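You operate a simulated robot arm through the tools that you are given. There is no shell and no other tool.

You run a simulated robot arm. Do the job below in one go: nothing can be reset, and whatever is moved stays where it is left.

JOB
Crank the black bobbin full and shut it in the bobbin box.
Fine: seat it in the winder's cup, clutch to Wind, crank till Full lights, clutch Free before lifting; lid back on; box, cones, other bobbins untouched.
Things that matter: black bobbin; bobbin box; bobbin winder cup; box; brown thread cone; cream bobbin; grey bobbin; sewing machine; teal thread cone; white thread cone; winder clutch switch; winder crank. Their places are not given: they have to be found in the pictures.

The check looks at the end state, three seconds after you hand in, the way a careful person would. Anything else that was tipped, shoved, dropped, spilled or broken makes it a failure. Lids that push on must go on centred and level and be pressed home; caps that screw on are set level and turned clockwise until they are tight.

ROBOT AND FRAMES
A 7-joint arm with a two-finger parallel gripper, fixed in place. Base frame: the origin is at the foot of the arm, x ahead of it, y to its left, z up; the work surface is at about z = 800. Units: mm, rad, N and s.
With the tool pointing down near the work surface it reaches from about 240 to 680 mm from the base axis. Its first joint turns from -1.152 to 1.152 rad. Payload 2.4 kg.
The TCP is the grasp point between the finger pads, 30 mm short of the fingertips. In the tool frame z runs along the fingers and y along their closing line. The gripper opens to 94 mm. The fingers are 28 mm wide and 10 mm thick; the gripper's body (50 by 96 mm) begins 55 mm behind the TCP.
Orientation is told as [roll, pitch, yaw] about the base's x, y, z axes, in that order, counted from this pose: with the fingers straight down and closing along the base's y, the tool's x points along the base's -x, its y along +y and its z along -z.

CONTROLS
- The arm moves only by the tool drive_tool. Its argument "targets" is a list of rows, each a list of 6 numbers: the shift along the base's x, y, z in mm, then the turn, a rotation vector about the base's x, y, z in rad. In form: [[dx, dy, dz, wx, wy, wz], ...]. A call has 1 to 20 rows; each row is the pose to reach, as a shift and turn from the pose commanded when the call began. "claw" is the finger opening in mm, from 0 to 94, set as the call begins (left out, the last holds). Each row takes 0.2 s and may step no farther than 50 mm and 0.15 rad from the row before; otherwise, or with a gripper value out of range, the whole call is refused. A pose out of reach is approached as far as the arm can. The call stops where the force on the tool passes 40 N (or 10 N more than at its start, if that is more) or the arm is blocked; 0.2 s more then pass. The fingers move at their own pace (about 153 mm/s each) and stop on an object; they squeeze with about 22 N. The grip force told is the motor's: it shows also when the fingers shut on nothing. Time passes only in rows, and 0.2 s behind the last, so rows that repeat a pose let the fingers close. It gives the time, the measured TCP pose, the force on the tool (base axes), the opening and the grip force at its end, in the units of the frame above (readings bear some noise), with the torque about the TCP (base axes, N m) and any sound that the robot's microphone picked up.
- Cameras (640 x 400 px; columns grow to the right, rows downward): "scene" is fixed at [41.2, 485.1, 1432.5]; the picture's right is [-0.67, -0.75, 0.00], its down [-0.49, 0.44, -0.75] and it looks along [0.56, -0.50, -0.66] (base axes); focal length 328 px, centre (320, 200). "wrist" rides on the gripper at [76, 14, -103] in the tool frame; the picture's right is [-0.18, 0.98, 0.00], its down [-0.75, -0.14, -0.64] and it looks along [-0.63, -0.12, 0.77] (tool axes); focal length 243 px, centre (320, 200).
- grab_frame(camera): a new picture of that camera. No time passes.
- measure_at(camera, pixels): there is no depth. For up to 12 entries [column, row, z] of the newest picture of that camera ("zoom" is the newest enlarged one), the place [x, y] in the base frame at which the ray of that pixel passes the height z, good to about 3 mm. No time passes.
- enlarge(camera, box): a new picture of the part [left, top, right, bottom] of that camera's present view, enlarged. No time passes.
- finish_job(): hands the job in; it is judged then, once.

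Unless the task says otherwise, let go and move clear before handing in.

The tools are called after "Emit:" by a JSON object that holds its "method" and its "body". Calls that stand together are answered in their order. drive_tool: Moves the arm, as the interface text tells. Its arguments: {"type":"object","properties":{"targets":{"type":"array"},"claw":{"type":"number"}},"required":["targets"]} The other tools are called the same way: grab_frame (camera) takes a picture; measure_at (camera, pixels) gives the place at which the rays of pixels pass given heights; enlarge (camera, box) takes an enlarged picture of a part of a camera's view; finish_job () hands the job in.

At the start:

```text
clock: 0.0
ee_pos: [369.7, -86.1, 1138.4]
orientation: [0.001, 0.001, 0.001]
force: [0.4, -1.0, 0.9]
ft_torque: [0.02, 0.01, -0.02]
width: 94.1
gripper_force: 0.1
```

scene: 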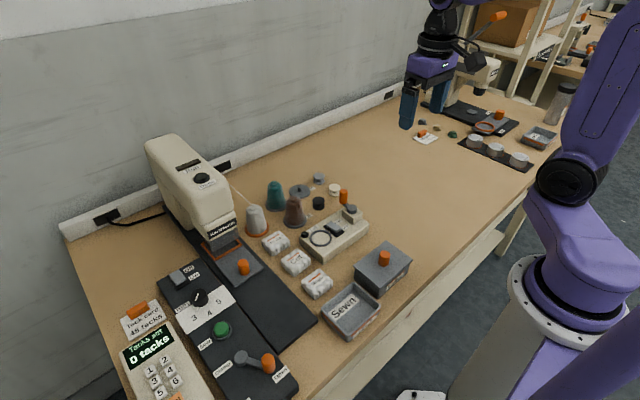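
wrist: 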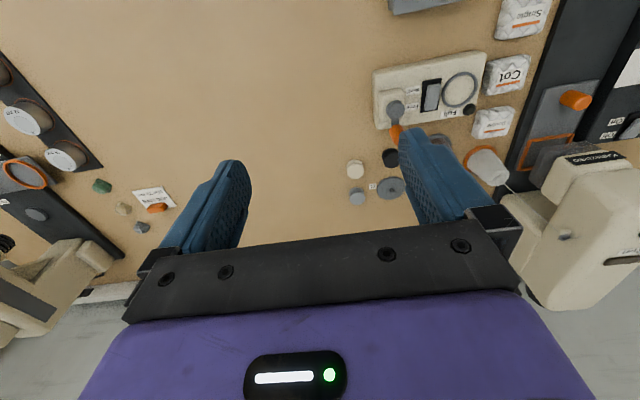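

The scene picture shows the winder (cream block near pixel 335,232), the black bobbin near (318,203), and a grey box with an orange knob near (383,265). I'll enlarge these areas to see the details.

Emit:
{"method": "enlarge", "body": {"camera": "scene", "box": [230, 160, 430, 350]}}

Emit:
{"method": "enlarge", "body": {"camera": "wrist", "box": [330, 0, 570, 230]}}

```text
2.11 times, centred on (330, 255) of scene
```

zoom: 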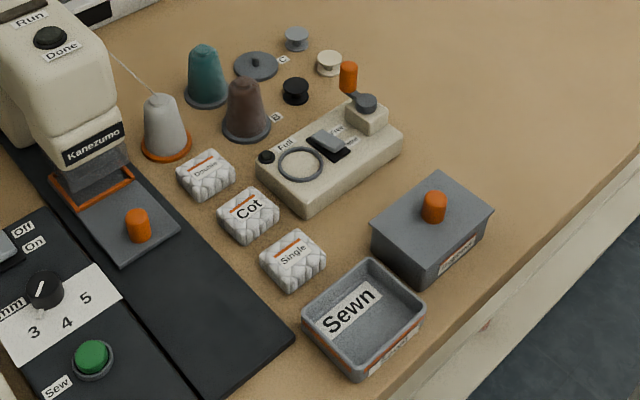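

```text
1.74 times, centred on (450, 115) of wrist
```

zoom: 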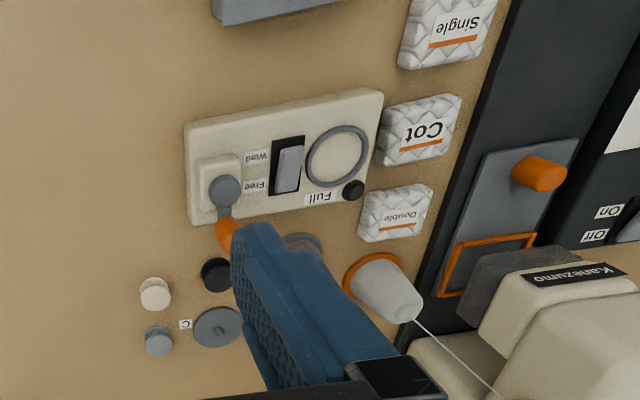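

The zooms show the winder with its cup ring, clutch rocker, Full lamp and an orange-handled crank, plus the lidded box with its label. I'll zoom tighter on the winder and on the box.

Emit:
{"method": "enlarge", "body": {"camera": "scene", "box": [290, 165, 380, 270]}}

Emit:
{"method": "enlarge", "body": {"camera": "scene", "box": [340, 230, 420, 310]}}

```text
3.81 times, centred on (335, 218) of scene
```

zoom: 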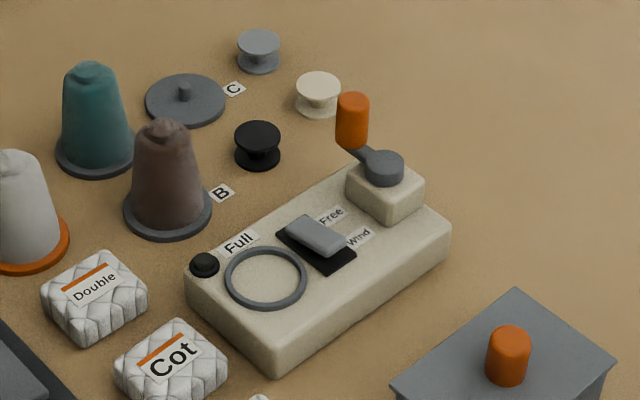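

```text
5.00 times, centred on (380, 270) of scene
```

zoom: 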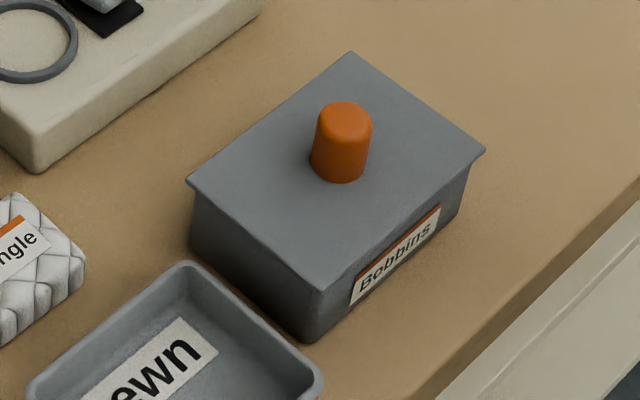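

The box is clearly labelled "Bobbins", with a flat lid and an orange knob. I'll measure its corners at several heights and take the winder's parts from the scene pixels.

Emit:
{"method": "measure_at", "body": {"camera": "zoom", "pixels": [[310, 342, 800], [195, 245, 800], [320, 292, 840], [320, 292, 850], [187, 182, 850], [350, 52, 850], [485, 150, 850], [340, 175, 850], [345, 110, 875], [187, 182, 840], [485, 150, 840], [350, 52, 840]]}}

Emit:
{"method": "measure_at", "body": {"camera": "scene", "pixels": [[318.7, 206.5, 800], [318.5, 199.5, 815], [320.5, 238, 830], [320.5, 238, 840], [335.5, 227, 840], [343.5, 199, 870], [352, 208, 860], [303.5, 200, 800], [334.5, 191, 800], [319, 180, 800]]}}

```text
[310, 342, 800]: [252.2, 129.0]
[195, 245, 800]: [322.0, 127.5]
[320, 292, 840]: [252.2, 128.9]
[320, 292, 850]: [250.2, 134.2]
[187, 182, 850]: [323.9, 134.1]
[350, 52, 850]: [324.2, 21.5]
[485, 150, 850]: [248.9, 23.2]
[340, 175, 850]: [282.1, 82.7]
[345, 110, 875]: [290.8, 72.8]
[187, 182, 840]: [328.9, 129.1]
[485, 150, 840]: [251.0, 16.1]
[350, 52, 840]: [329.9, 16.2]
```

```text
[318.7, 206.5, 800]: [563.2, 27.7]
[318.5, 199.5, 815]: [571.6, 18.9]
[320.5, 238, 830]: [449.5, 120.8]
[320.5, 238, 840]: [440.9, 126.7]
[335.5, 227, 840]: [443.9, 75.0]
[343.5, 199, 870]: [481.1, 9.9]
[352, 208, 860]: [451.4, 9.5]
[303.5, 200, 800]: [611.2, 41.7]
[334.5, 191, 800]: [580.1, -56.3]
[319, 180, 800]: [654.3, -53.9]
```

The box lid measures about x 250–324, y 22–134 at z≈850. The winder cup is near (445,123), the clutch near (444,75), and the crank hub near (451,9) with its handle at (481,10). I'll move the wrist camera closer to the winder for a better look.

Emit:
{"method": "drive_tool", "body": {"targets": [[0, 40, -20, 0, 0, 0], [0, 80, -50, 0, 0, 0], [0, 120, -80, 0, 0, 0], [0, 150, -110, 0, 0, 0], [0, 150, -140, 0, 0, 0]]}}

Emit:
{"method": "grab_frame", "body": {"camera": "wrist"}}

```text
clock: 1.2
ee_pos: [367.8, 63.3, 997.8]
orientation: [-0.002, 0.0, 0.0]
force: [-0.1, -0.3, -0.5]
ft_torque: [0.0, 0.03, 0.0]
width: 93.9
gripper_force: 0.0
```

```text
taken
```

wrist: 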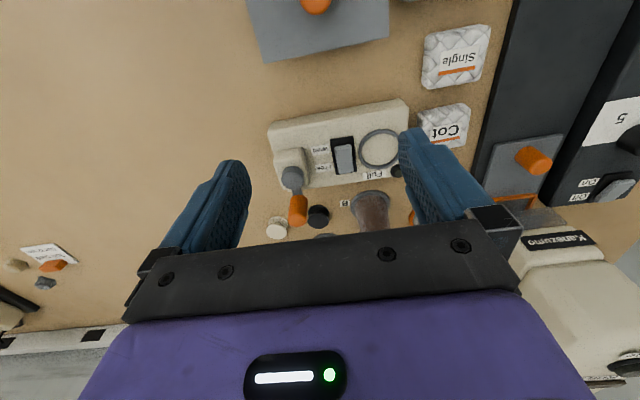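

The winder fills the area around (340,150) of the wrist picture. I'll enlarge that part.

Emit:
{"method": "enlarge", "body": {"camera": "wrist", "box": [240, 80, 440, 240]}}

Emit:
{"method": "measure_at", "body": {"camera": "wrist", "pixels": [[380, 148, 840], [380, 148, 830], [344, 155, 840], [292, 176, 860], [300, 208, 870], [318, 211, 815], [318, 220, 800], [315, 5, 875], [277, 228, 815]]}}

```text
2.50 times, centred on (340, 160) of wrist
```

zoom: 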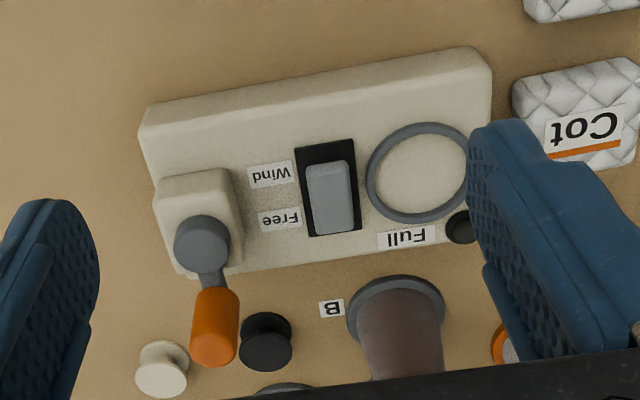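

```text
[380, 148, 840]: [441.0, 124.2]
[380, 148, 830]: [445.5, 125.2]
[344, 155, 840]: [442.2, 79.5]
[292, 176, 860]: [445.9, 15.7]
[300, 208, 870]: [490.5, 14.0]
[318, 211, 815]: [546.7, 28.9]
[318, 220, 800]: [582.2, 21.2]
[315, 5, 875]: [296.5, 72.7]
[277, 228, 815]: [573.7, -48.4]
```

The clutch grey block sits toward the "Free" end, and the crank handle points to +x. I'll move forward for a close look at the bobbins, cones and crank.

Emit:
{"method": "drive_tool", "body": {"targets": [[40, -10, -10, 0, 0, 0], [80, -20, -20, 0, 0, 0], [120, -30, -30, 0, 0, 0], [130, -35, -35, 0, 0, 0]]}}

Emit:
{"method": "grab_frame", "body": {"camera": "wrist"}}

Emit:
{"method": "enlarge", "body": {"camera": "wrist", "box": [220, 60, 440, 240]}}

```text
clock: 2.2
ee_pos: [500.2, 29.2, 961.8]
orientation: [0.0, 0.001, 0.0]
force: [-0.2, 1.2, -0.2]
ft_torque: [-0.03, 0.03, -0.03]
width: 94.0
gripper_force: 0.0
```

```text
taken
```

wrist: 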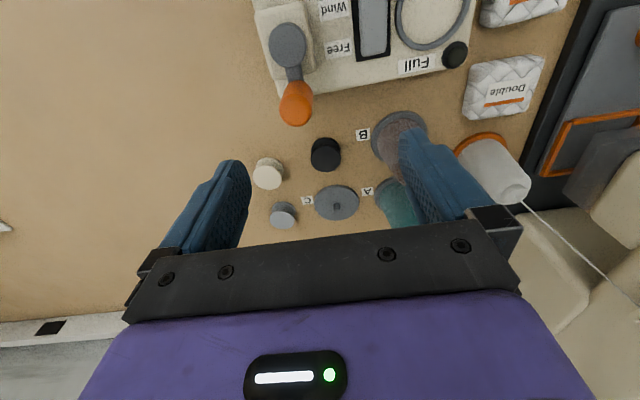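

```text
2.22 times, centred on (330, 150) of wrist
```

zoom: 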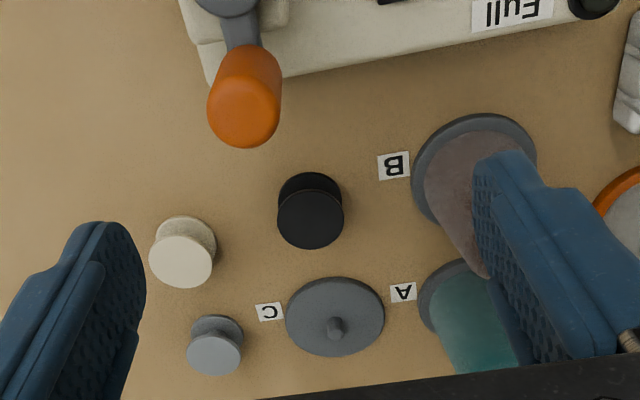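

The black bobbin's top flange is centred near zoom (311,218) and its lower flange near (311,203). I'll measure it and its neighbours at several heights.

Emit:
{"method": "measure_at", "body": {"camera": "zoom", "pixels": [[311, 203, 800], [311, 218, 815], [311, 218, 820], [311, 218, 825], [277, 218, 820], [345, 218, 820], [311, 249, 820], [473, 165, 800], [182, 262, 820], [244, 120, 875], [244, 120, 885], [228, 5, 860]]}}

Emit:
{"method": "measure_at", "body": {"camera": "scene", "pixels": [[318.7, 206.7, 800], [318.7, 201.5, 815], [318.7, 201.5, 820], [318.7, 201.5, 825], [295, 222, 800], [343.5, 192.5, 880], [343.5, 192.5, 890], [351.8, 207.5, 860], [351.8, 207.5, 870]]}}

```text
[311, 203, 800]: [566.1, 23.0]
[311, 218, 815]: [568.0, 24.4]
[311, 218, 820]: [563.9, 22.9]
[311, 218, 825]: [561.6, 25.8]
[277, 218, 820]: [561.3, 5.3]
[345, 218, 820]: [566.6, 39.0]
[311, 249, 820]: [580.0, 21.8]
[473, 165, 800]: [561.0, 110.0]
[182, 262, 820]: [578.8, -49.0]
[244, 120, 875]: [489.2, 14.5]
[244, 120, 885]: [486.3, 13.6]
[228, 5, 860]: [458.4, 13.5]
```

```text
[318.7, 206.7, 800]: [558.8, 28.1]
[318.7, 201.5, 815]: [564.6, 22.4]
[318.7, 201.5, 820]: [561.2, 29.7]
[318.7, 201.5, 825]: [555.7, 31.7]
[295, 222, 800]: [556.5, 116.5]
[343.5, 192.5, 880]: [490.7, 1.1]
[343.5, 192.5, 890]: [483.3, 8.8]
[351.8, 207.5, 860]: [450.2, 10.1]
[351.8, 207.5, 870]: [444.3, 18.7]
```

Both cameras put the black bobbin at about (563,25), with its top at z≈820 and a diameter of about 34 mm. The cream bobbin is at (579,-49) and the brown cone base at (558,112). I'll hover over the black bobbin with the claw at 60 and check alignment.

Emit:
{"method": "drive_tool", "body": {"targets": [[30, -2, -15, 0, 0, 0], [63, -4, -30, 0, 0, 0], [63, -4, -60, 0, 0, 0], [63, -4, -60, 0, 0, 0]], "claw": 60}}

Emit:
{"method": "grab_frame", "body": {"camera": "wrist"}}

Emit:
{"method": "grab_frame", "body": {"camera": "scene"}}

```text
clock: 3.2
ee_pos: [558.0, 26.9, 904.8]
orientation: [0.001, 0.001, 0.0]
force: [0.0, 1.2, -0.6]
ft_torque: [0.0, -0.01, 0.0]
width: 59.7
gripper_force: 0.1
```

```text
taken
```

wrist: 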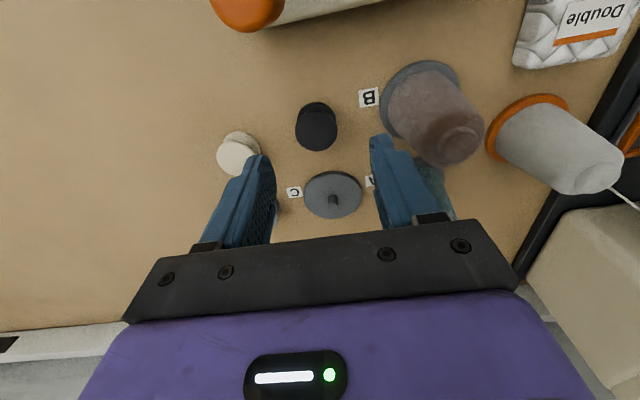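

```text
taken
```

scene: 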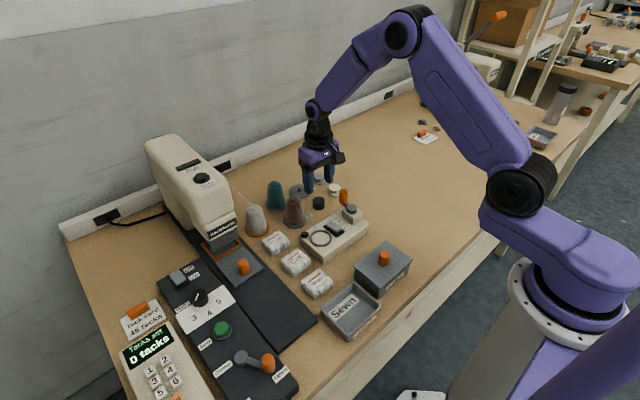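

The bobbin appears at about (316,130), between the fingers. I'll zoom in to refine its centre.

Emit:
{"method": "enlarge", "body": {"camera": "wrist", "box": [270, 80, 370, 170]}}

```text
4.44 times, centred on (320, 125) of wrist
```

zoom: 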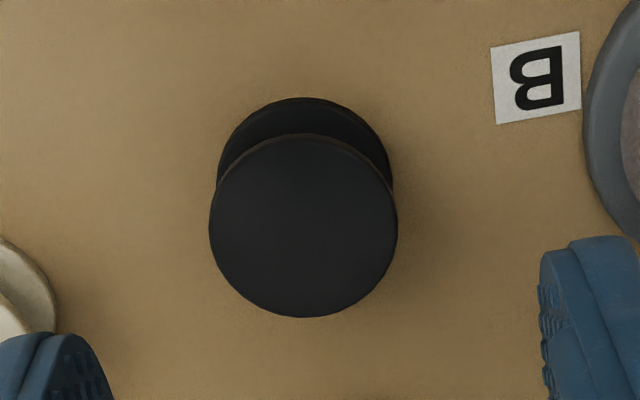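

Emit:
{"method": "measure_at", "body": {"camera": "zoom", "pixels": [[303.5, 226, 816], [303.5, 226, 818], [303.5, 226, 820], [303.5, 226, 822], [304, 182, 800], [304, 182, 803], [209, 226, 820], [398, 226, 820], [303, 135, 820], [303, 317, 820], [217, 182, 802], [391, 182, 802]]}}

```text
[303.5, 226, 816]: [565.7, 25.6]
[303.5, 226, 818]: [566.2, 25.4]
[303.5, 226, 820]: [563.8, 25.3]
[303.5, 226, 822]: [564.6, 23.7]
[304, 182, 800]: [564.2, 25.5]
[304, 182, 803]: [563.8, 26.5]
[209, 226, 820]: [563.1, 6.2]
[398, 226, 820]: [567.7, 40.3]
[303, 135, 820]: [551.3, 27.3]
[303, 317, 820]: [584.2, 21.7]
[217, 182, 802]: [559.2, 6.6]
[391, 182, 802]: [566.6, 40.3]
```

The bobbin centre is about (564.5, 25.3), top near z 819. I'll descend to align over it at a middle height and read the settled pose first.

Emit:
{"method": "drive_tool", "body": {"targets": [[2, 0, -20, 0, 0, 0], [2, 0, -30, 0, 0, 0], [2, 0, -30, 0, 0, 0], [2, 0, -30, 0, 0, 0]], "claw": 60}}

Emit:
{"method": "grab_frame", "body": {"camera": "wrist"}}

```text
clock: 4.2
ee_pos: [562.2, 25.9, 874.9]
orientation: [0.001, 0.001, 0.001]
force: [-0.5, 0.4, -0.6]
ft_torque: [0.01, 0.0, 0.02]
width: 60.1
gripper_force: 0.1
```

```text
taken
```

wrist: 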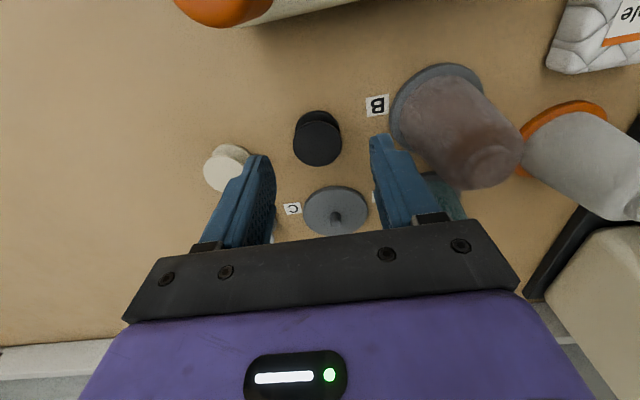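

Settled at (562.2, 25.9, 874.9), with nothing in the way of the fingers. I'll go down to TCP z≈836 so the fingertips are around the upper flange, then close.

Emit:
{"method": "drive_tool", "body": {"targets": [[2, -0.5, -20, 0, 0, 0], [2, -0.5, -33, 0, 0, 0], [2, -0.5, -39, 0, 0, 0], [2, -0.5, -39, 0, 0, 0]], "claw": 60}}

Emit:
{"method": "enlarge", "body": {"camera": "wrist", "box": [220, 80, 420, 240]}}

```text
clock: 5.2
ee_pos: [568.2, 23.2, 834.6]
orientation: [0.001, -0.001, 0.0]
force: [0.1, 0.4, -0.4]
ft_torque: [-0.01, -0.03, -0.05]
width: 60.0
gripper_force: 0.0
```

```text
2.50 times, centred on (320, 160) of wrist
```

zoom: 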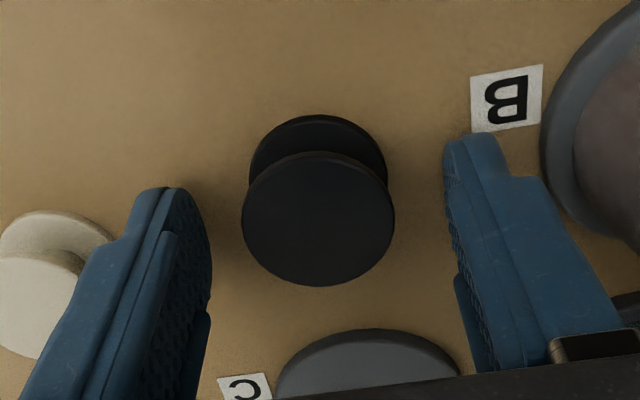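

The bobbin's top flange at zoom (318,218) lies within about 2 mm of the grip centre line. I'll shift x by -1.5 and close.

Emit:
{"method": "drive_tool", "body": {"targets": [[-1.5, 0, 0, 0, 0, 0], [-1.5, 0, 0, 0, 0, 0], [-1.5, 0, 0, 0, 0, 0], [-1.5, 0, 0, 0, 0, 0], [-1.5, 0, 0, 0, 0, 0]], "claw": 20}}

Emit:
{"method": "enlarge", "body": {"camera": "wrist", "box": [220, 80, 420, 240]}}

```text
clock: 6.4
ee_pos: [567.1, 25.1, 834.5]
orientation: [0.0, 0.0, -0.001]
force: [0.3, -0.6, 0.5]
ft_torque: [-0.01, 0.02, -0.01]
width: 31.6
gripper_force: 22.1
```

```text
2.50 times, centred on (320, 160) of wrist
```

zoom: 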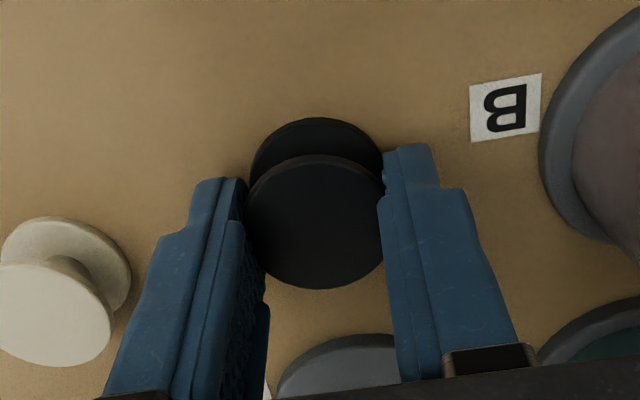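

The claw stopped at 31.6 mm with 22 N, so the bobbin is held. I'll lift it straight up and look.

Emit:
{"method": "drive_tool", "body": {"targets": [[0, 0, 15, 0, 0, 0], [0, 0, 40, 0, 0, 0], [0, 0, 80, 0, 0, 0], [0, 0, 120, 0, 0, 0], [0, 0, 120, 0, 0, 0]]}}

Emit:
{"method": "grab_frame", "body": {"camera": "wrist"}}

Emit:
{"method": "enlarge", "body": {"camera": "scene", "box": [270, 130, 380, 230]}}

```text
clock: 7.6
ee_pos: [562.0, 20.9, 952.2]
orientation: [-0.001, 0.001, 0.0]
force: [-0.8, 0.0, 0.6]
ft_torque: [0.01, 0.0, 0.01]
width: 31.8
gripper_force: 22.0
```

```text
taken
```

wrist: 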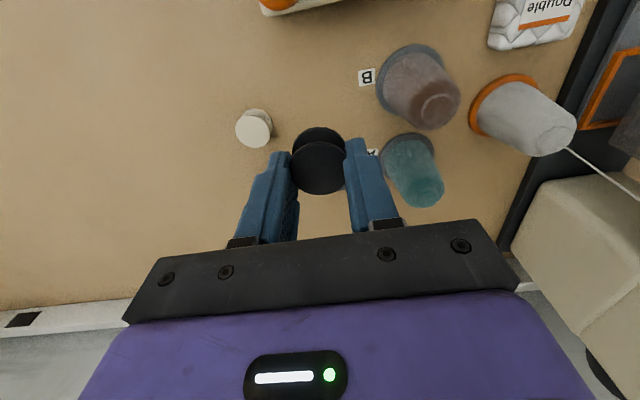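

```text
4.00 times, centred on (325, 180) of scene
```

zoom: 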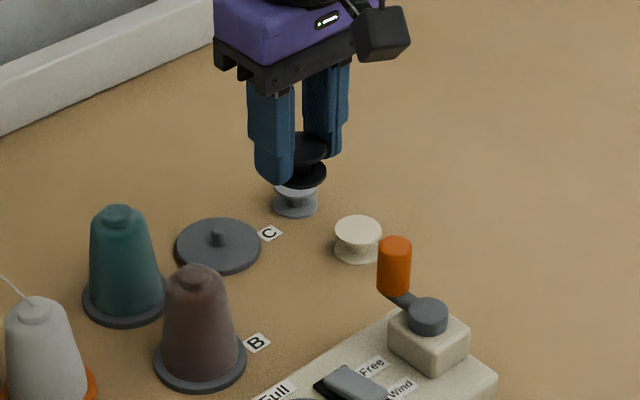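

The bobbin hangs level between the tips, clear of everything. I'll carry it across to above the cup at about (443,124), staying high.

Emit:
{"method": "drive_tool", "body": {"targets": [[-30, 25, 0, 0, 0, 0], [-62, 50, 0, 0, 0, 0], [-94, 76, 0, 0, 0, 0], [-122, 99, 0, 0, 0, 0], [-122, 99, 0, 0, 0, 0], [-122, 99, 0, 0, 0, 0]]}}

Emit:
{"method": "grab_frame", "body": {"camera": "wrist"}}

Emit:
{"method": "enlarge", "body": {"camera": "scene", "box": [280, 160, 380, 280]}}

```text
clock: 9.0
ee_pos: [444.7, 126.0, 955.1]
orientation: [0.0, 0.001, 0.001]
force: [-0.5, 0.2, -0.9]
ft_torque: [0.0, -0.01, -0.02]
width: 31.4
gripper_force: 21.8
```

```text
taken
```

wrist: 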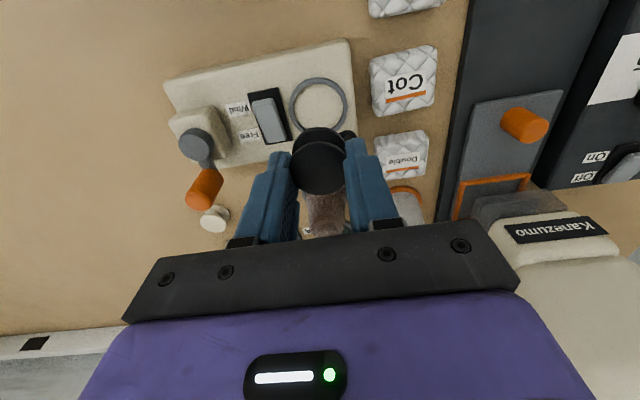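

```text
3.33 times, centred on (330, 220) of scene
```

zoom: 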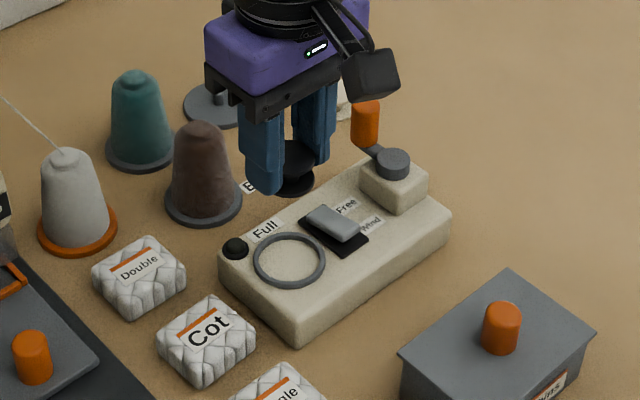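

The ring is visible at about (319,104) in the wrist view, with the bobbin at (318,165) above it. I'll enlarge it to measure its centre.

Emit:
{"method": "enlarge", "body": {"camera": "wrist", "box": [220, 30, 400, 180]}}

```text
2.67 times, centred on (310, 105) of wrist
```

zoom: 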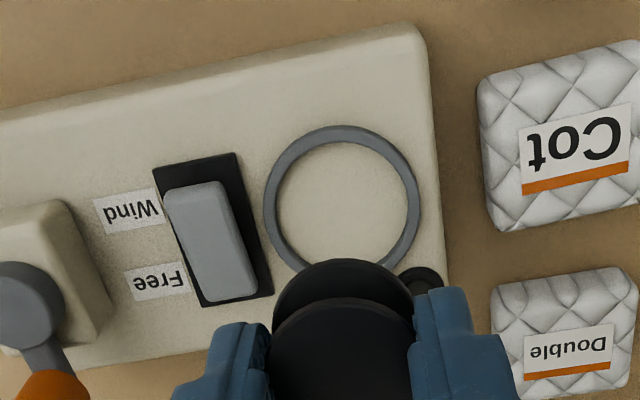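

Emit:
{"method": "measure_at", "body": {"camera": "zoom", "pixels": [[341.5, 202, 830], [341.5, 202, 835], [341.5, 202, 840], [341.5, 202, 845], [263, 205, 840], [420, 200, 840], [341, 125, 840], [216, 240, 850], [216, 240, 840], [205, 162, 840], [235, 300, 840], [420, 275, 845]]}}

Emit:
{"method": "measure_at", "body": {"camera": "scene", "pixels": [[320.84, 237.87, 830], [320.84, 237.87, 835], [320.84, 237.87, 840], [320.84, 237.87, 845], [334.8, 226.5, 840], [334.8, 226.5, 850]]}}

```text
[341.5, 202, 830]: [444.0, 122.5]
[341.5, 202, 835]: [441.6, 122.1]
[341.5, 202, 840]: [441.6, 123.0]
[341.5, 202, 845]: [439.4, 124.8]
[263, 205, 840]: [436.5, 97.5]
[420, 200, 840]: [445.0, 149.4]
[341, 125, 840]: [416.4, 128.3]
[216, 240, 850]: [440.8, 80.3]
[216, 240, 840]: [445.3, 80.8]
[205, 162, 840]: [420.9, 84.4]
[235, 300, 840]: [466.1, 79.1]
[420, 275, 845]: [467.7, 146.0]
```

```text
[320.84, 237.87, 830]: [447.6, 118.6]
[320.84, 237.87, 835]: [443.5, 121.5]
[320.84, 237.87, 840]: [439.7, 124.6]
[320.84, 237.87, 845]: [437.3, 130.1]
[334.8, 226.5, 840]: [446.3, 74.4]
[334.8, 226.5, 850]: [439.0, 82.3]
```

Both cameras agree on the cup centre at about (441.5, 123) with its rim near z 838. I'll enlarge the held bobbin to find its offset from that.

Emit:
{"method": "enlarge", "body": {"camera": "wrist", "box": [260, 60, 380, 220]}}

```text
2.50 times, centred on (320, 140) of wrist
```

zoom: 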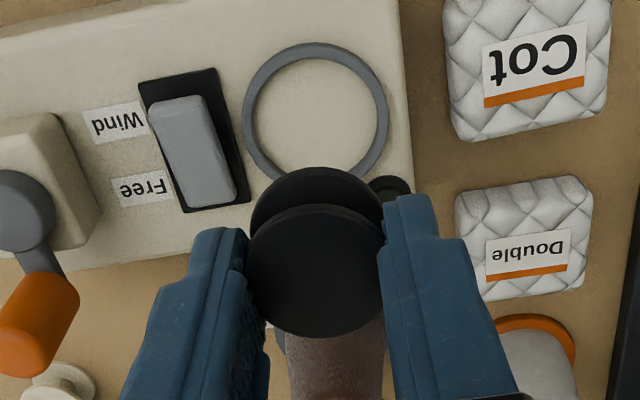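

Emit:
{"method": "measure_at", "body": {"camera": "zoom", "pixels": [[315, 271, 938], [315, 271, 940], [315, 271, 936], [315, 271, 934], [316, 230, 920], [316, 230, 918], [316, 230, 922], [315.5, 115, 838], [315.5, 115, 838], [315.5, 43, 838], [242, 118, 838], [389, 113, 838]]}}

```text
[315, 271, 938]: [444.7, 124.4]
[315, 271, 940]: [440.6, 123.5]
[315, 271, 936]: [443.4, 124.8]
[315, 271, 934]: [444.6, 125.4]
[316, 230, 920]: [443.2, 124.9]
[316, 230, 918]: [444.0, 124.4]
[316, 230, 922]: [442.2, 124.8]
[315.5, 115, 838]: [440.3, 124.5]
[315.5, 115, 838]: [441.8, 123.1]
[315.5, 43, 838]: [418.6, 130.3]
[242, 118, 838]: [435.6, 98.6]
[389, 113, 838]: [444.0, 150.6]
```

The bobbin sits about 2 mm too far in +x relative to the ring centre. I'll shift -2 in x and lower to roughly 20 mm above the cup, then look again.

Emit:
{"method": "drive_tool", "body": {"targets": [[-2, -0.5, -20, 0, 0, 0], [-2, -0.5, -45, 0, 0, 0], [-2, -0.5, -60, 0, 0, 0], [-2, -0.5, -60, 0, 0, 0], [-2, -0.5, -60, 0, 0, 0]]}}

Emit:
{"method": "enlarge", "body": {"camera": "wrist", "box": [260, 60, 380, 220]}}

Emit:
{"method": "enlarge", "body": {"camera": "scene", "box": [290, 190, 350, 260]}}

```text
clock: 10.2
ee_pos: [443.2, 123.9, 893.2]
orientation: [0.0, 0.0, -0.001]
force: [-0.3, 0.6, 0.6]
ft_torque: [-0.01, -0.02, -0.02]
width: 31.6
gripper_force: 22.0
```

```text
2.50 times, centred on (320, 140) of wrist
```

zoom: 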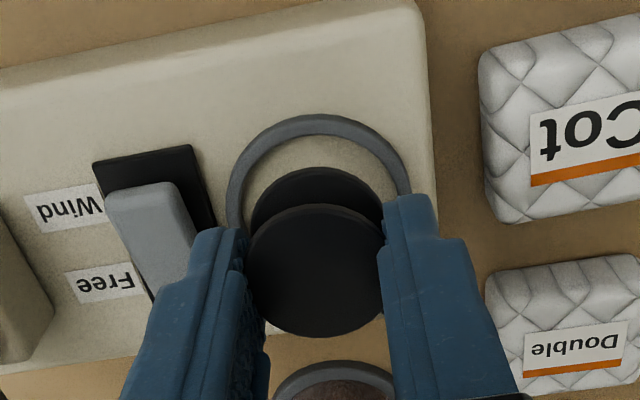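

```text
5.71 times, centred on (320, 225) of scene
```

zoom: 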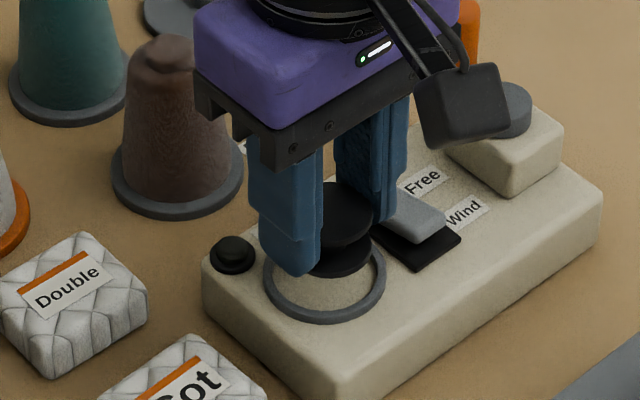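

The bobbin hovers just over the ring. I'll re-take the wrist enlargement so I can measure the ring and lower flange edges against each other.

Emit:
{"method": "enlarge", "body": {"camera": "wrist", "box": [280, 90, 360, 160]}}

```text
5.71 times, centred on (320, 125) of wrist
```

zoom: 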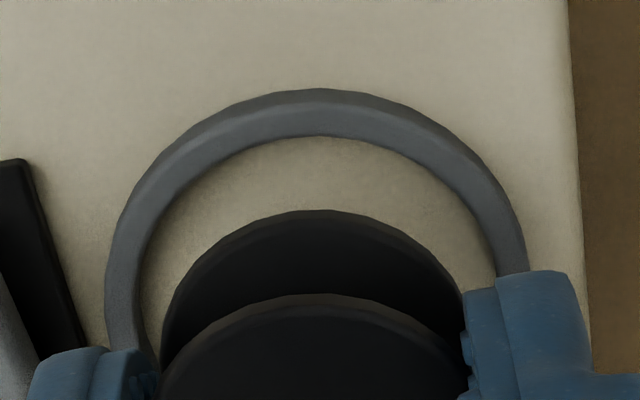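

Emit:
{"method": "measure_at", "body": {"camera": "zoom", "pixels": [[316, 88, 841], [317, 135, 841], [140, 280, 841], [495, 270, 841], [106, 270, 838], [527, 265, 838], [313, 209, 858], [160, 360, 858], [465, 290, 858], [313, 209, 861], [316, 88, 838], [317, 135, 838]]}}

Emit:
{"method": "measure_at", "body": {"camera": "zoom", "pixels": [[316, 88, 841], [317, 135, 841], [140, 280, 841], [495, 270, 841], [106, 270, 838], [527, 265, 838], [313, 209, 858], [160, 360, 858], [465, 290, 858], [313, 209, 861], [316, 88, 838], [317, 135, 838]]}}

```text
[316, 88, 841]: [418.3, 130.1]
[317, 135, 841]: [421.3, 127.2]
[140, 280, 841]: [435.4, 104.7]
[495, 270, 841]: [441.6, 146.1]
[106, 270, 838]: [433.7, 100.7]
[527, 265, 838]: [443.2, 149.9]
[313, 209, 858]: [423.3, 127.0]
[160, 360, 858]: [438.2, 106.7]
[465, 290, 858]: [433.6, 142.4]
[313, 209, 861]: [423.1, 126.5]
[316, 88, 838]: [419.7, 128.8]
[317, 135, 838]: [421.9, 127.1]
```

```text
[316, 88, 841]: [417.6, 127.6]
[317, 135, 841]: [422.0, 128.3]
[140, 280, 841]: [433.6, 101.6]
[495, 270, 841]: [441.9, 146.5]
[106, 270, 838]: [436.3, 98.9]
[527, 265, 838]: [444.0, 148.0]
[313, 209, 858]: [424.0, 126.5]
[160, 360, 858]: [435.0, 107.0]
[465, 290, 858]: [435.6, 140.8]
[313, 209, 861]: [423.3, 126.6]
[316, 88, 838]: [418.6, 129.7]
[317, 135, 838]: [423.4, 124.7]
```

The bobbin is within about 1.5 mm of the ring centre, and there is around 5 mm of slack. I'll nudge +1 in x and lower gently, watching the force.

Emit:
{"method": "drive_tool", "body": {"targets": [[1, 0, -6, 0, 0, 0], [1, 0, -11, 0, 0, 0], [1, 0, -14, 0, 0, 0], [1, 0, -16, 0, 0, 0], [1, 0, -16, 0, 0, 0]]}}

Emit:
{"method": "enlarge", "body": {"camera": "scene", "box": [290, 190, 350, 260]}}

Emit:
{"method": "enlarge", "body": {"camera": "wrist", "box": [260, 80, 380, 200]}}

```text
clock: 11.4
ee_pos: [441.5, 124.5, 878.2]
orientation: [0.001, 0.0, -0.001]
force: [-0.2, 0.1, -0.1]
ft_torque: [-0.01, -0.01, -0.01]
width: 31.5
gripper_force: 21.8
```

```text
5.71 times, centred on (320, 225) of scene
```

zoom: 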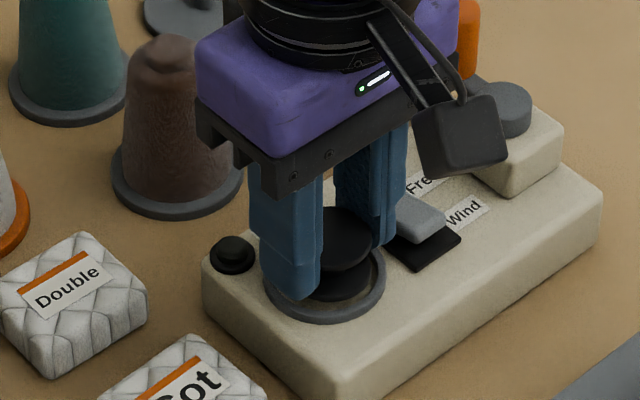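

```text
3.33 times, centred on (320, 140) of wrist
```

zoom: 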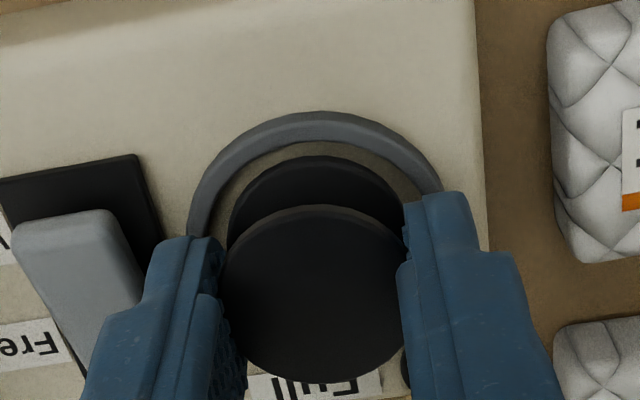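

The lower flange is entering the ring with no contact force yet. I'll continue down in 1 mm steps until I feel the floor.

Emit:
{"method": "drive_tool", "body": {"targets": [[0, 0, -1, 0, 0, 0], [0, 0, -2, 0, 0, 0], [0, 0, -3, 0, 0, 0], [0, 0, -3, 0, 0, 0]]}}

```text
clock: 12.4
ee_pos: [441.8, 123.6, 874.9]
orientation: [0.0, 0.001, 0.0]
force: [0.7, 0.0, -0.3]
ft_torque: [0.02, 0.02, 0.02]
width: 31.6
gripper_force: 21.6
```

Emit:
{"method": "drive_tool", "body": {"targets": [[0, 0, -1, 0, 0, 0], [0, 0, -2, 0, 0, 0], [0, 0, -2, 0, 0, 0]]}}

Emit:
{"method": "enlarge", "body": {"camera": "wrist", "box": [260, 80, 380, 200]}}

Emit:
{"method": "enlarge", "body": {"camera": "scene", "box": [300, 210, 350, 260]}}

```text
clock: 13.2
ee_pos: [441.8, 123.1, 872.1]
orientation: [0.0, 0.002, 0.0]
force: [-0.3, -0.2, -0.6]
ft_torque: [-0.04, 0.02, 0.0]
width: 31.4
gripper_force: 22.3
```

```text
3.33 times, centred on (320, 140) of wrist
```

zoom: 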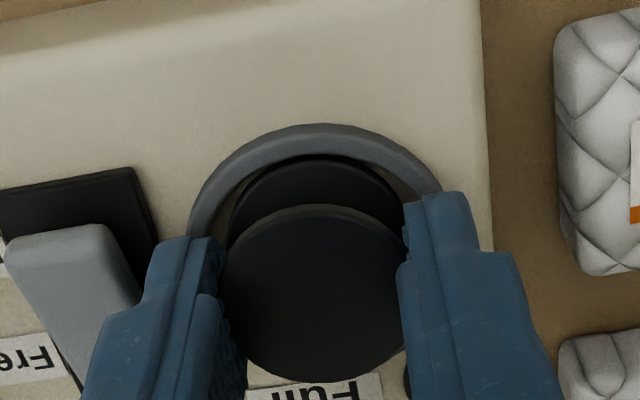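

```text
8.00 times, centred on (325, 235) of scene
```

zoom: 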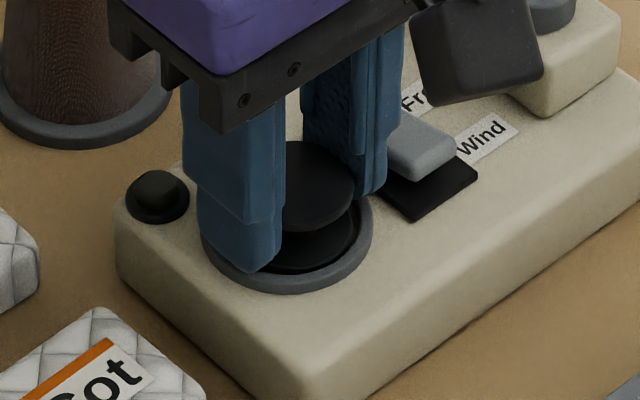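

Still no contact force; the flange is inside the ring, about 1 mm toward -y. I'll shift +1 in y and keep going down 1 mm at a time.

Emit:
{"method": "drive_tool", "body": {"targets": [[0, 1, -0.5, 0, 0, 0], [0, 1, -1, 0, 0, 0], [0, 1, -1, 0, 0, 0]]}}

Emit:
{"method": "drive_tool", "body": {"targets": [[0, 0, -0.5, 0, 0, 0], [0, 0, -1, 0, 0, 0], [0, 0, -1, 0, 0, 0]]}}

```text
clock: 14.0
ee_pos: [441.2, 123.3, 871.6]
orientation: [0.001, 0.0, -0.001]
force: [0.3, -0.2, 0.8]
ft_torque: [-0.01, 0.02, -0.01]
width: 31.4
gripper_force: 22.0
```

```text
clock: 14.8
ee_pos: [441.9, 123.8, 870.1]
orientation: [-0.001, -0.001, 0.001]
force: [-0.8, -0.5, 2.6]
ft_torque: [-0.06, 0.01, -0.01]
width: 31.7
gripper_force: 21.9
```

The vertical force rose to 2.6 N at z≈870, so contact is starting. I'll go half a millimetre further and check.

Emit:
{"method": "drive_tool", "body": {"targets": [[0, 0, -0.5, 0, 0, 0], [0, 0, -0.5, 0, 0, 0]]}}

Emit:
{"method": "enlarge", "body": {"camera": "wrist", "box": [260, 80, 380, 200]}}

Emit:
{"method": "enlarge", "body": {"camera": "scene", "box": [300, 210, 350, 260]}}

```text
clock: 15.4
ee_pos: [441.9, 123.3, 870.2]
orientation: [0.0, 0.0, 0.0]
force: [-2.1, 0.2, 13.3]
ft_torque: [-0.03, 0.18, 0.0]
width: 31.8
gripper_force: 21.7
```

```text
3.33 times, centred on (320, 140) of wrist
```

zoom: 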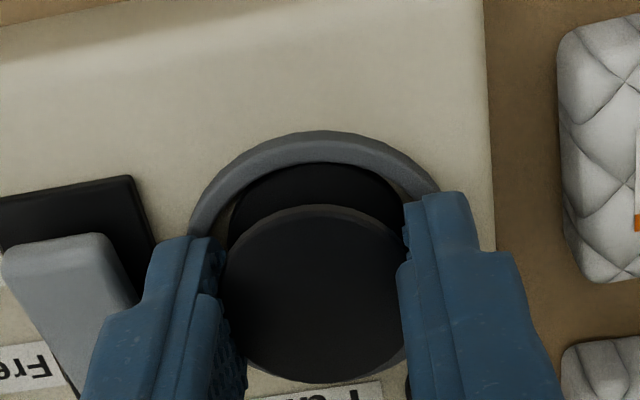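

```text
8.00 times, centred on (325, 235) of scene
```

zoom: 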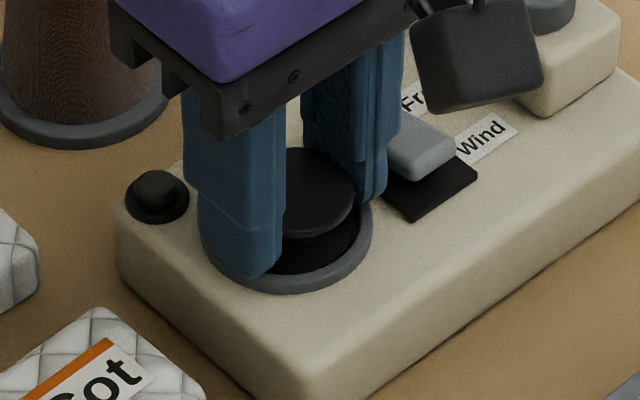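

Contact is 13 N with the bobbin inside the ring. I'll relieve 0.5 mm and open only to 40 mm, because the clutch lever is close to the left finger, then rise.

Emit:
{"method": "drive_tool", "body": {"targets": [[0, 0, 0.5, 0, 0, 0], [0, 0, 0.5, 0, 0, 0], [0, 0, 0.5, 0, 0, 0]], "claw": 40}}

Emit:
{"method": "enlarge", "body": {"camera": "wrist", "box": [260, 80, 380, 200]}}

```text
clock: 16.2
ee_pos: [441.3, 123.0, 870.0]
orientation: [-0.001, -0.001, 0.0]
force: [-0.8, 0.6, 0.2]
ft_torque: [0.01, 0.03, 0.02]
width: 39.8
gripper_force: 0.1
```

```text
3.33 times, centred on (320, 140) of wrist
```

zoom: 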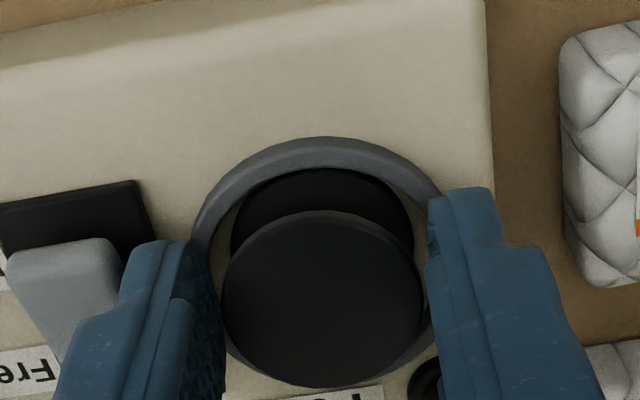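

The bobbin sits in the cup, free of the fingers. I'll rise straight up and look.

Emit:
{"method": "drive_tool", "body": {"targets": [[0, 0, 10, 0, 0, 0], [0, 0, 25, 0, 0, 0], [0, 0, 50, 0, 0, 0], [-10, -20, 70, 0, 0, 0], [-20, -35, 70, 0, 0, 0], [-20, -35, 70, 0, 0, 0]]}}

Emit:
{"method": "grab_frame", "body": {"camera": "wrist"}}

Emit:
{"method": "enlarge", "body": {"camera": "scene", "box": [295, 200, 355, 260]}}

```text
clock: 17.6
ee_pos: [420.8, 87.1, 941.0]
orientation: [0.0, -0.001, -0.001]
force: [0.2, 0.2, 0.3]
ft_torque: [0.04, -0.02, 0.01]
width: 40.1
gripper_force: 0.1
```

```text
taken
```

wrist: 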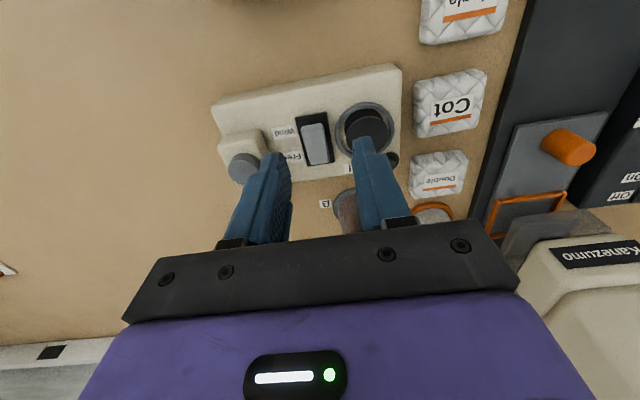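

```text
6.67 times, centred on (325, 230) of scene
```

zoom: 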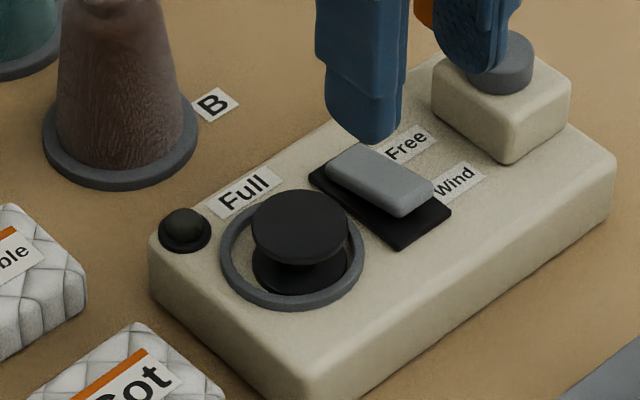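

The bobbin stands upright inside the ring, and the scene zoom shows the clutch as a rocker with its Free end down and its Wind end raised. I'll zoom in with the wrist camera to locate it precisely.

Emit:
{"method": "enlarge", "body": {"camera": "wrist", "box": [260, 80, 420, 200]}}

```text
3.33 times, centred on (340, 140) of wrist
```

zoom: 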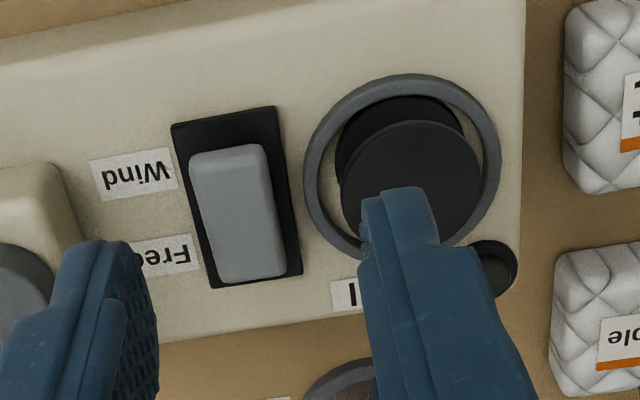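

Emit:
{"method": "measure_at", "body": {"camera": "zoom", "pixels": [[226, 152, 850], [226, 152, 856], [250, 278, 842], [190, 155, 852], [262, 145, 852], [224, 115, 838], [258, 282, 838], [420, 180, 855], [425, 100, 840], [320, 170, 842], [500, 150, 842], [412, 75, 842]]}}

```text
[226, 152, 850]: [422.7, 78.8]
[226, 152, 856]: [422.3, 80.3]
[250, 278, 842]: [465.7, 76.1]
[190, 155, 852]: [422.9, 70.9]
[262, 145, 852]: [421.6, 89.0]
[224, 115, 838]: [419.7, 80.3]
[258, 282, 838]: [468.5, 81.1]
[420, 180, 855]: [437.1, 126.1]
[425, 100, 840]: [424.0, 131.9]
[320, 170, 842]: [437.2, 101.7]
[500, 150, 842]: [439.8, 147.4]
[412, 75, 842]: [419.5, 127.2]
```

The rocker's raised Wind end is at about (423–430, 80) and z≈852. I'll close the fingers, hover over that end, and check.

Emit:
{"method": "drive_tool", "body": {"targets": [[2, -5, -10, 0, 0, 0], [3, -9, -30, 0, 0, 0], [3, -9, -45, 0, 0, 0], [3, -9, -45, 0, 0, 0], [3, -9, -45, 0, 0, 0]], "claw": 0}}

Emit:
{"method": "grab_frame", "body": {"camera": "wrist"}}

Emit:
{"method": "enlarge", "body": {"camera": "scene", "box": [295, 200, 355, 260]}}

```text
clock: 18.8
ee_pos: [425.3, 79.8, 896.2]
orientation: [0.0, 0.001, 0.001]
force: [0.0, -0.6, 0.1]
ft_torque: [0.03, -0.02, -0.02]
width: 0.0
gripper_force: 21.9
```

```text
taken
```

wrist: 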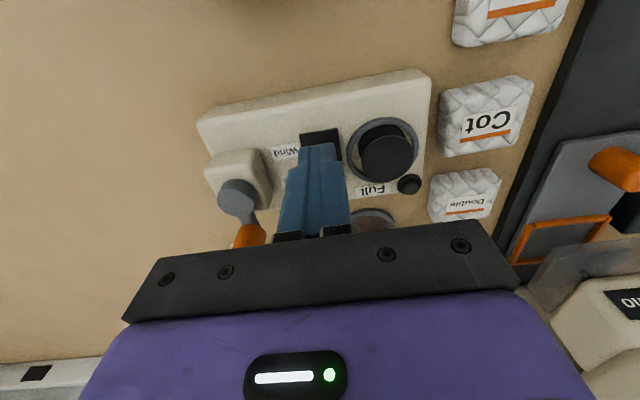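

```text
6.67 times, centred on (325, 230) of scene
```

zoom: 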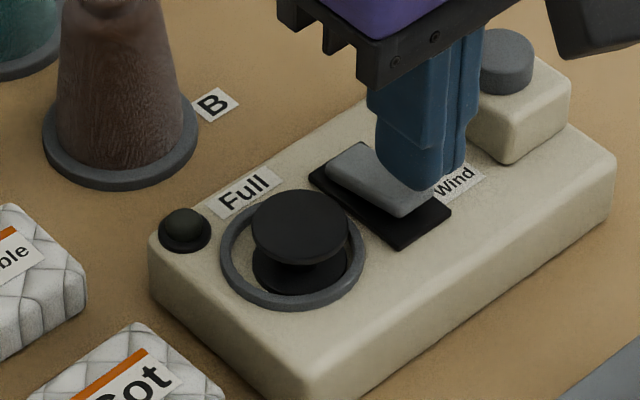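

The closed fingertips are above the Wind end of the rocker. I'll press down slowly.

Emit:
{"method": "drive_tool", "body": {"targets": [[-1, 0, -5, 0, 0, 0], [-1, 0, -9, 0, 0, 0], [-1, 0, -12, 0, 0, 0], [-1, 0, -15, 0, 0, 0], [-1, 0, -18, 0, 0, 0], [-1, 0, -20, 0, 0, 0], [-1, 0, -22, 0, 0, 0]]}}

Emit:
{"method": "enlarge", "body": {"camera": "scene", "box": [295, 200, 355, 260]}}

```text
clock: 20.3
ee_pos: [422.8, 79.7, 877.5]
orientation: [0.001, 0.0, -0.002]
force: [-5.3, -1.2, 14.5]
ft_torque: [-0.02, -0.04, -0.14]
width: 0.0
gripper_force: 21.5
stopped in row 7: the force on the tool passed its limit at 49 N (the readings are from after the stop); the commanded pose is now the measured one
```

```text
6.67 times, centred on (325, 230) of scene
```

zoom: 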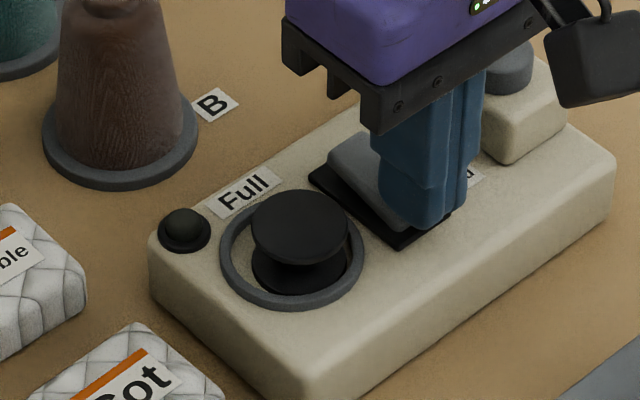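

The push bottomed out at z≈877. I'll lift off and look at the rocker.

Emit:
{"method": "drive_tool", "body": {"targets": [[0, 0, 5, 0, 0, 0], [0, 0, 20, 0, 0, 0], [0, 0, 50, 0, 0, 0], [-20, 0, 80, 0, 0, 0], [-20, 0, 80, 0, 0, 0]]}}

Emit:
{"method": "enlarge", "body": {"camera": "scene", "box": [295, 200, 355, 260]}}

Emit:
{"method": "enlarge", "body": {"camera": "wrist", "box": [200, 80, 420, 240]}}

```text
clock: 21.5
ee_pos: [401.2, 78.6, 959.7]
orientation: [0.0, 0.002, 0.001]
force: [-0.3, -0.5, 0.0]
ft_torque: [0.03, 0.01, 0.0]
width: 0.0
gripper_force: 21.4
```

```text
6.67 times, centred on (325, 230) of scene
```

zoom: 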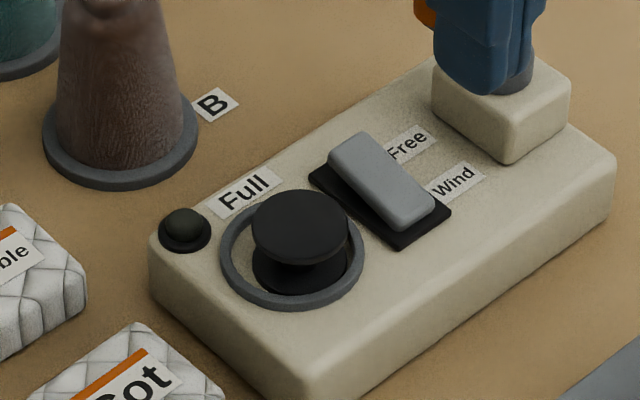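

```text
2.50 times, centred on (310, 160) of wrist
```

zoom: 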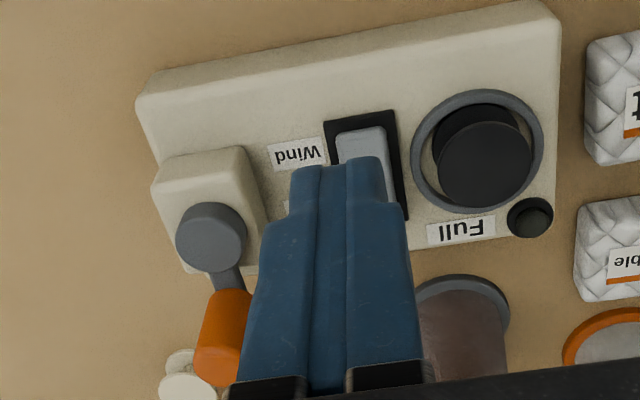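

The rocker now shows its Wind end down and its Free end raised, so the clutch is on Wind. Next I'll open the claw and move to get a good view of the crank hub and handle.

Emit:
{"method": "drive_tool", "body": {"targets": [[0, -30, 5, 0, 0, 0], [0, -60, 5, 0, 0, 0], [10, -66, 5, 0, 0, 0], [10, -66, 5, 0, 0, 0]], "claw": 70}}

Emit:
{"method": "grab_frame", "body": {"camera": "wrist"}}

Emit:
{"method": "enlarge", "body": {"camera": "wrist", "box": [260, 80, 420, 200]}}

Emit:
{"method": "enlarge", "body": {"camera": "scene", "box": [325, 175, 375, 225]}}

```text
clock: 22.5
ee_pos: [411.3, 13.0, 964.8]
orientation: [0.001, -0.002, -0.001]
force: [0.0, 0.3, 0.2]
ft_torque: [0.0, 0.01, -0.01]
width: 70.3
gripper_force: 0.0
```

```text
taken
```

wrist: 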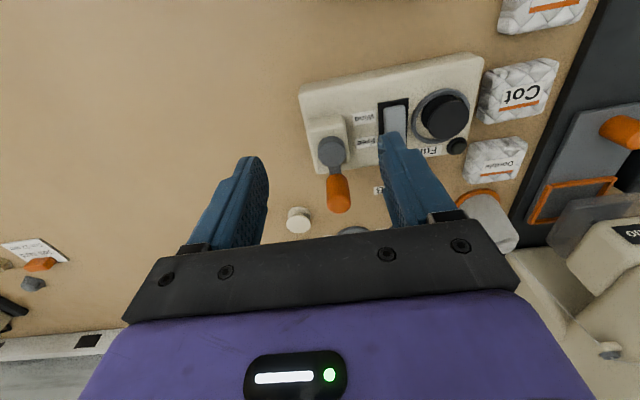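

```text
3.33 times, centred on (340, 140) of wrist
```

zoom: 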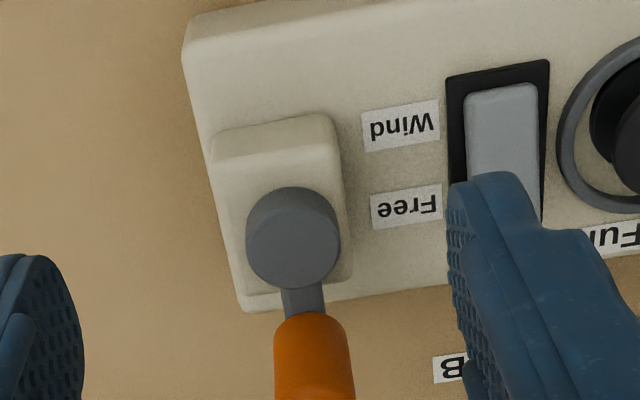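

```text
8.00 times, centred on (350, 200) of scene
```

zoom: 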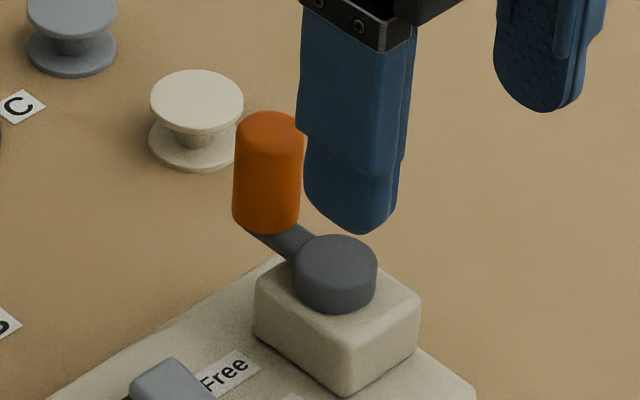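

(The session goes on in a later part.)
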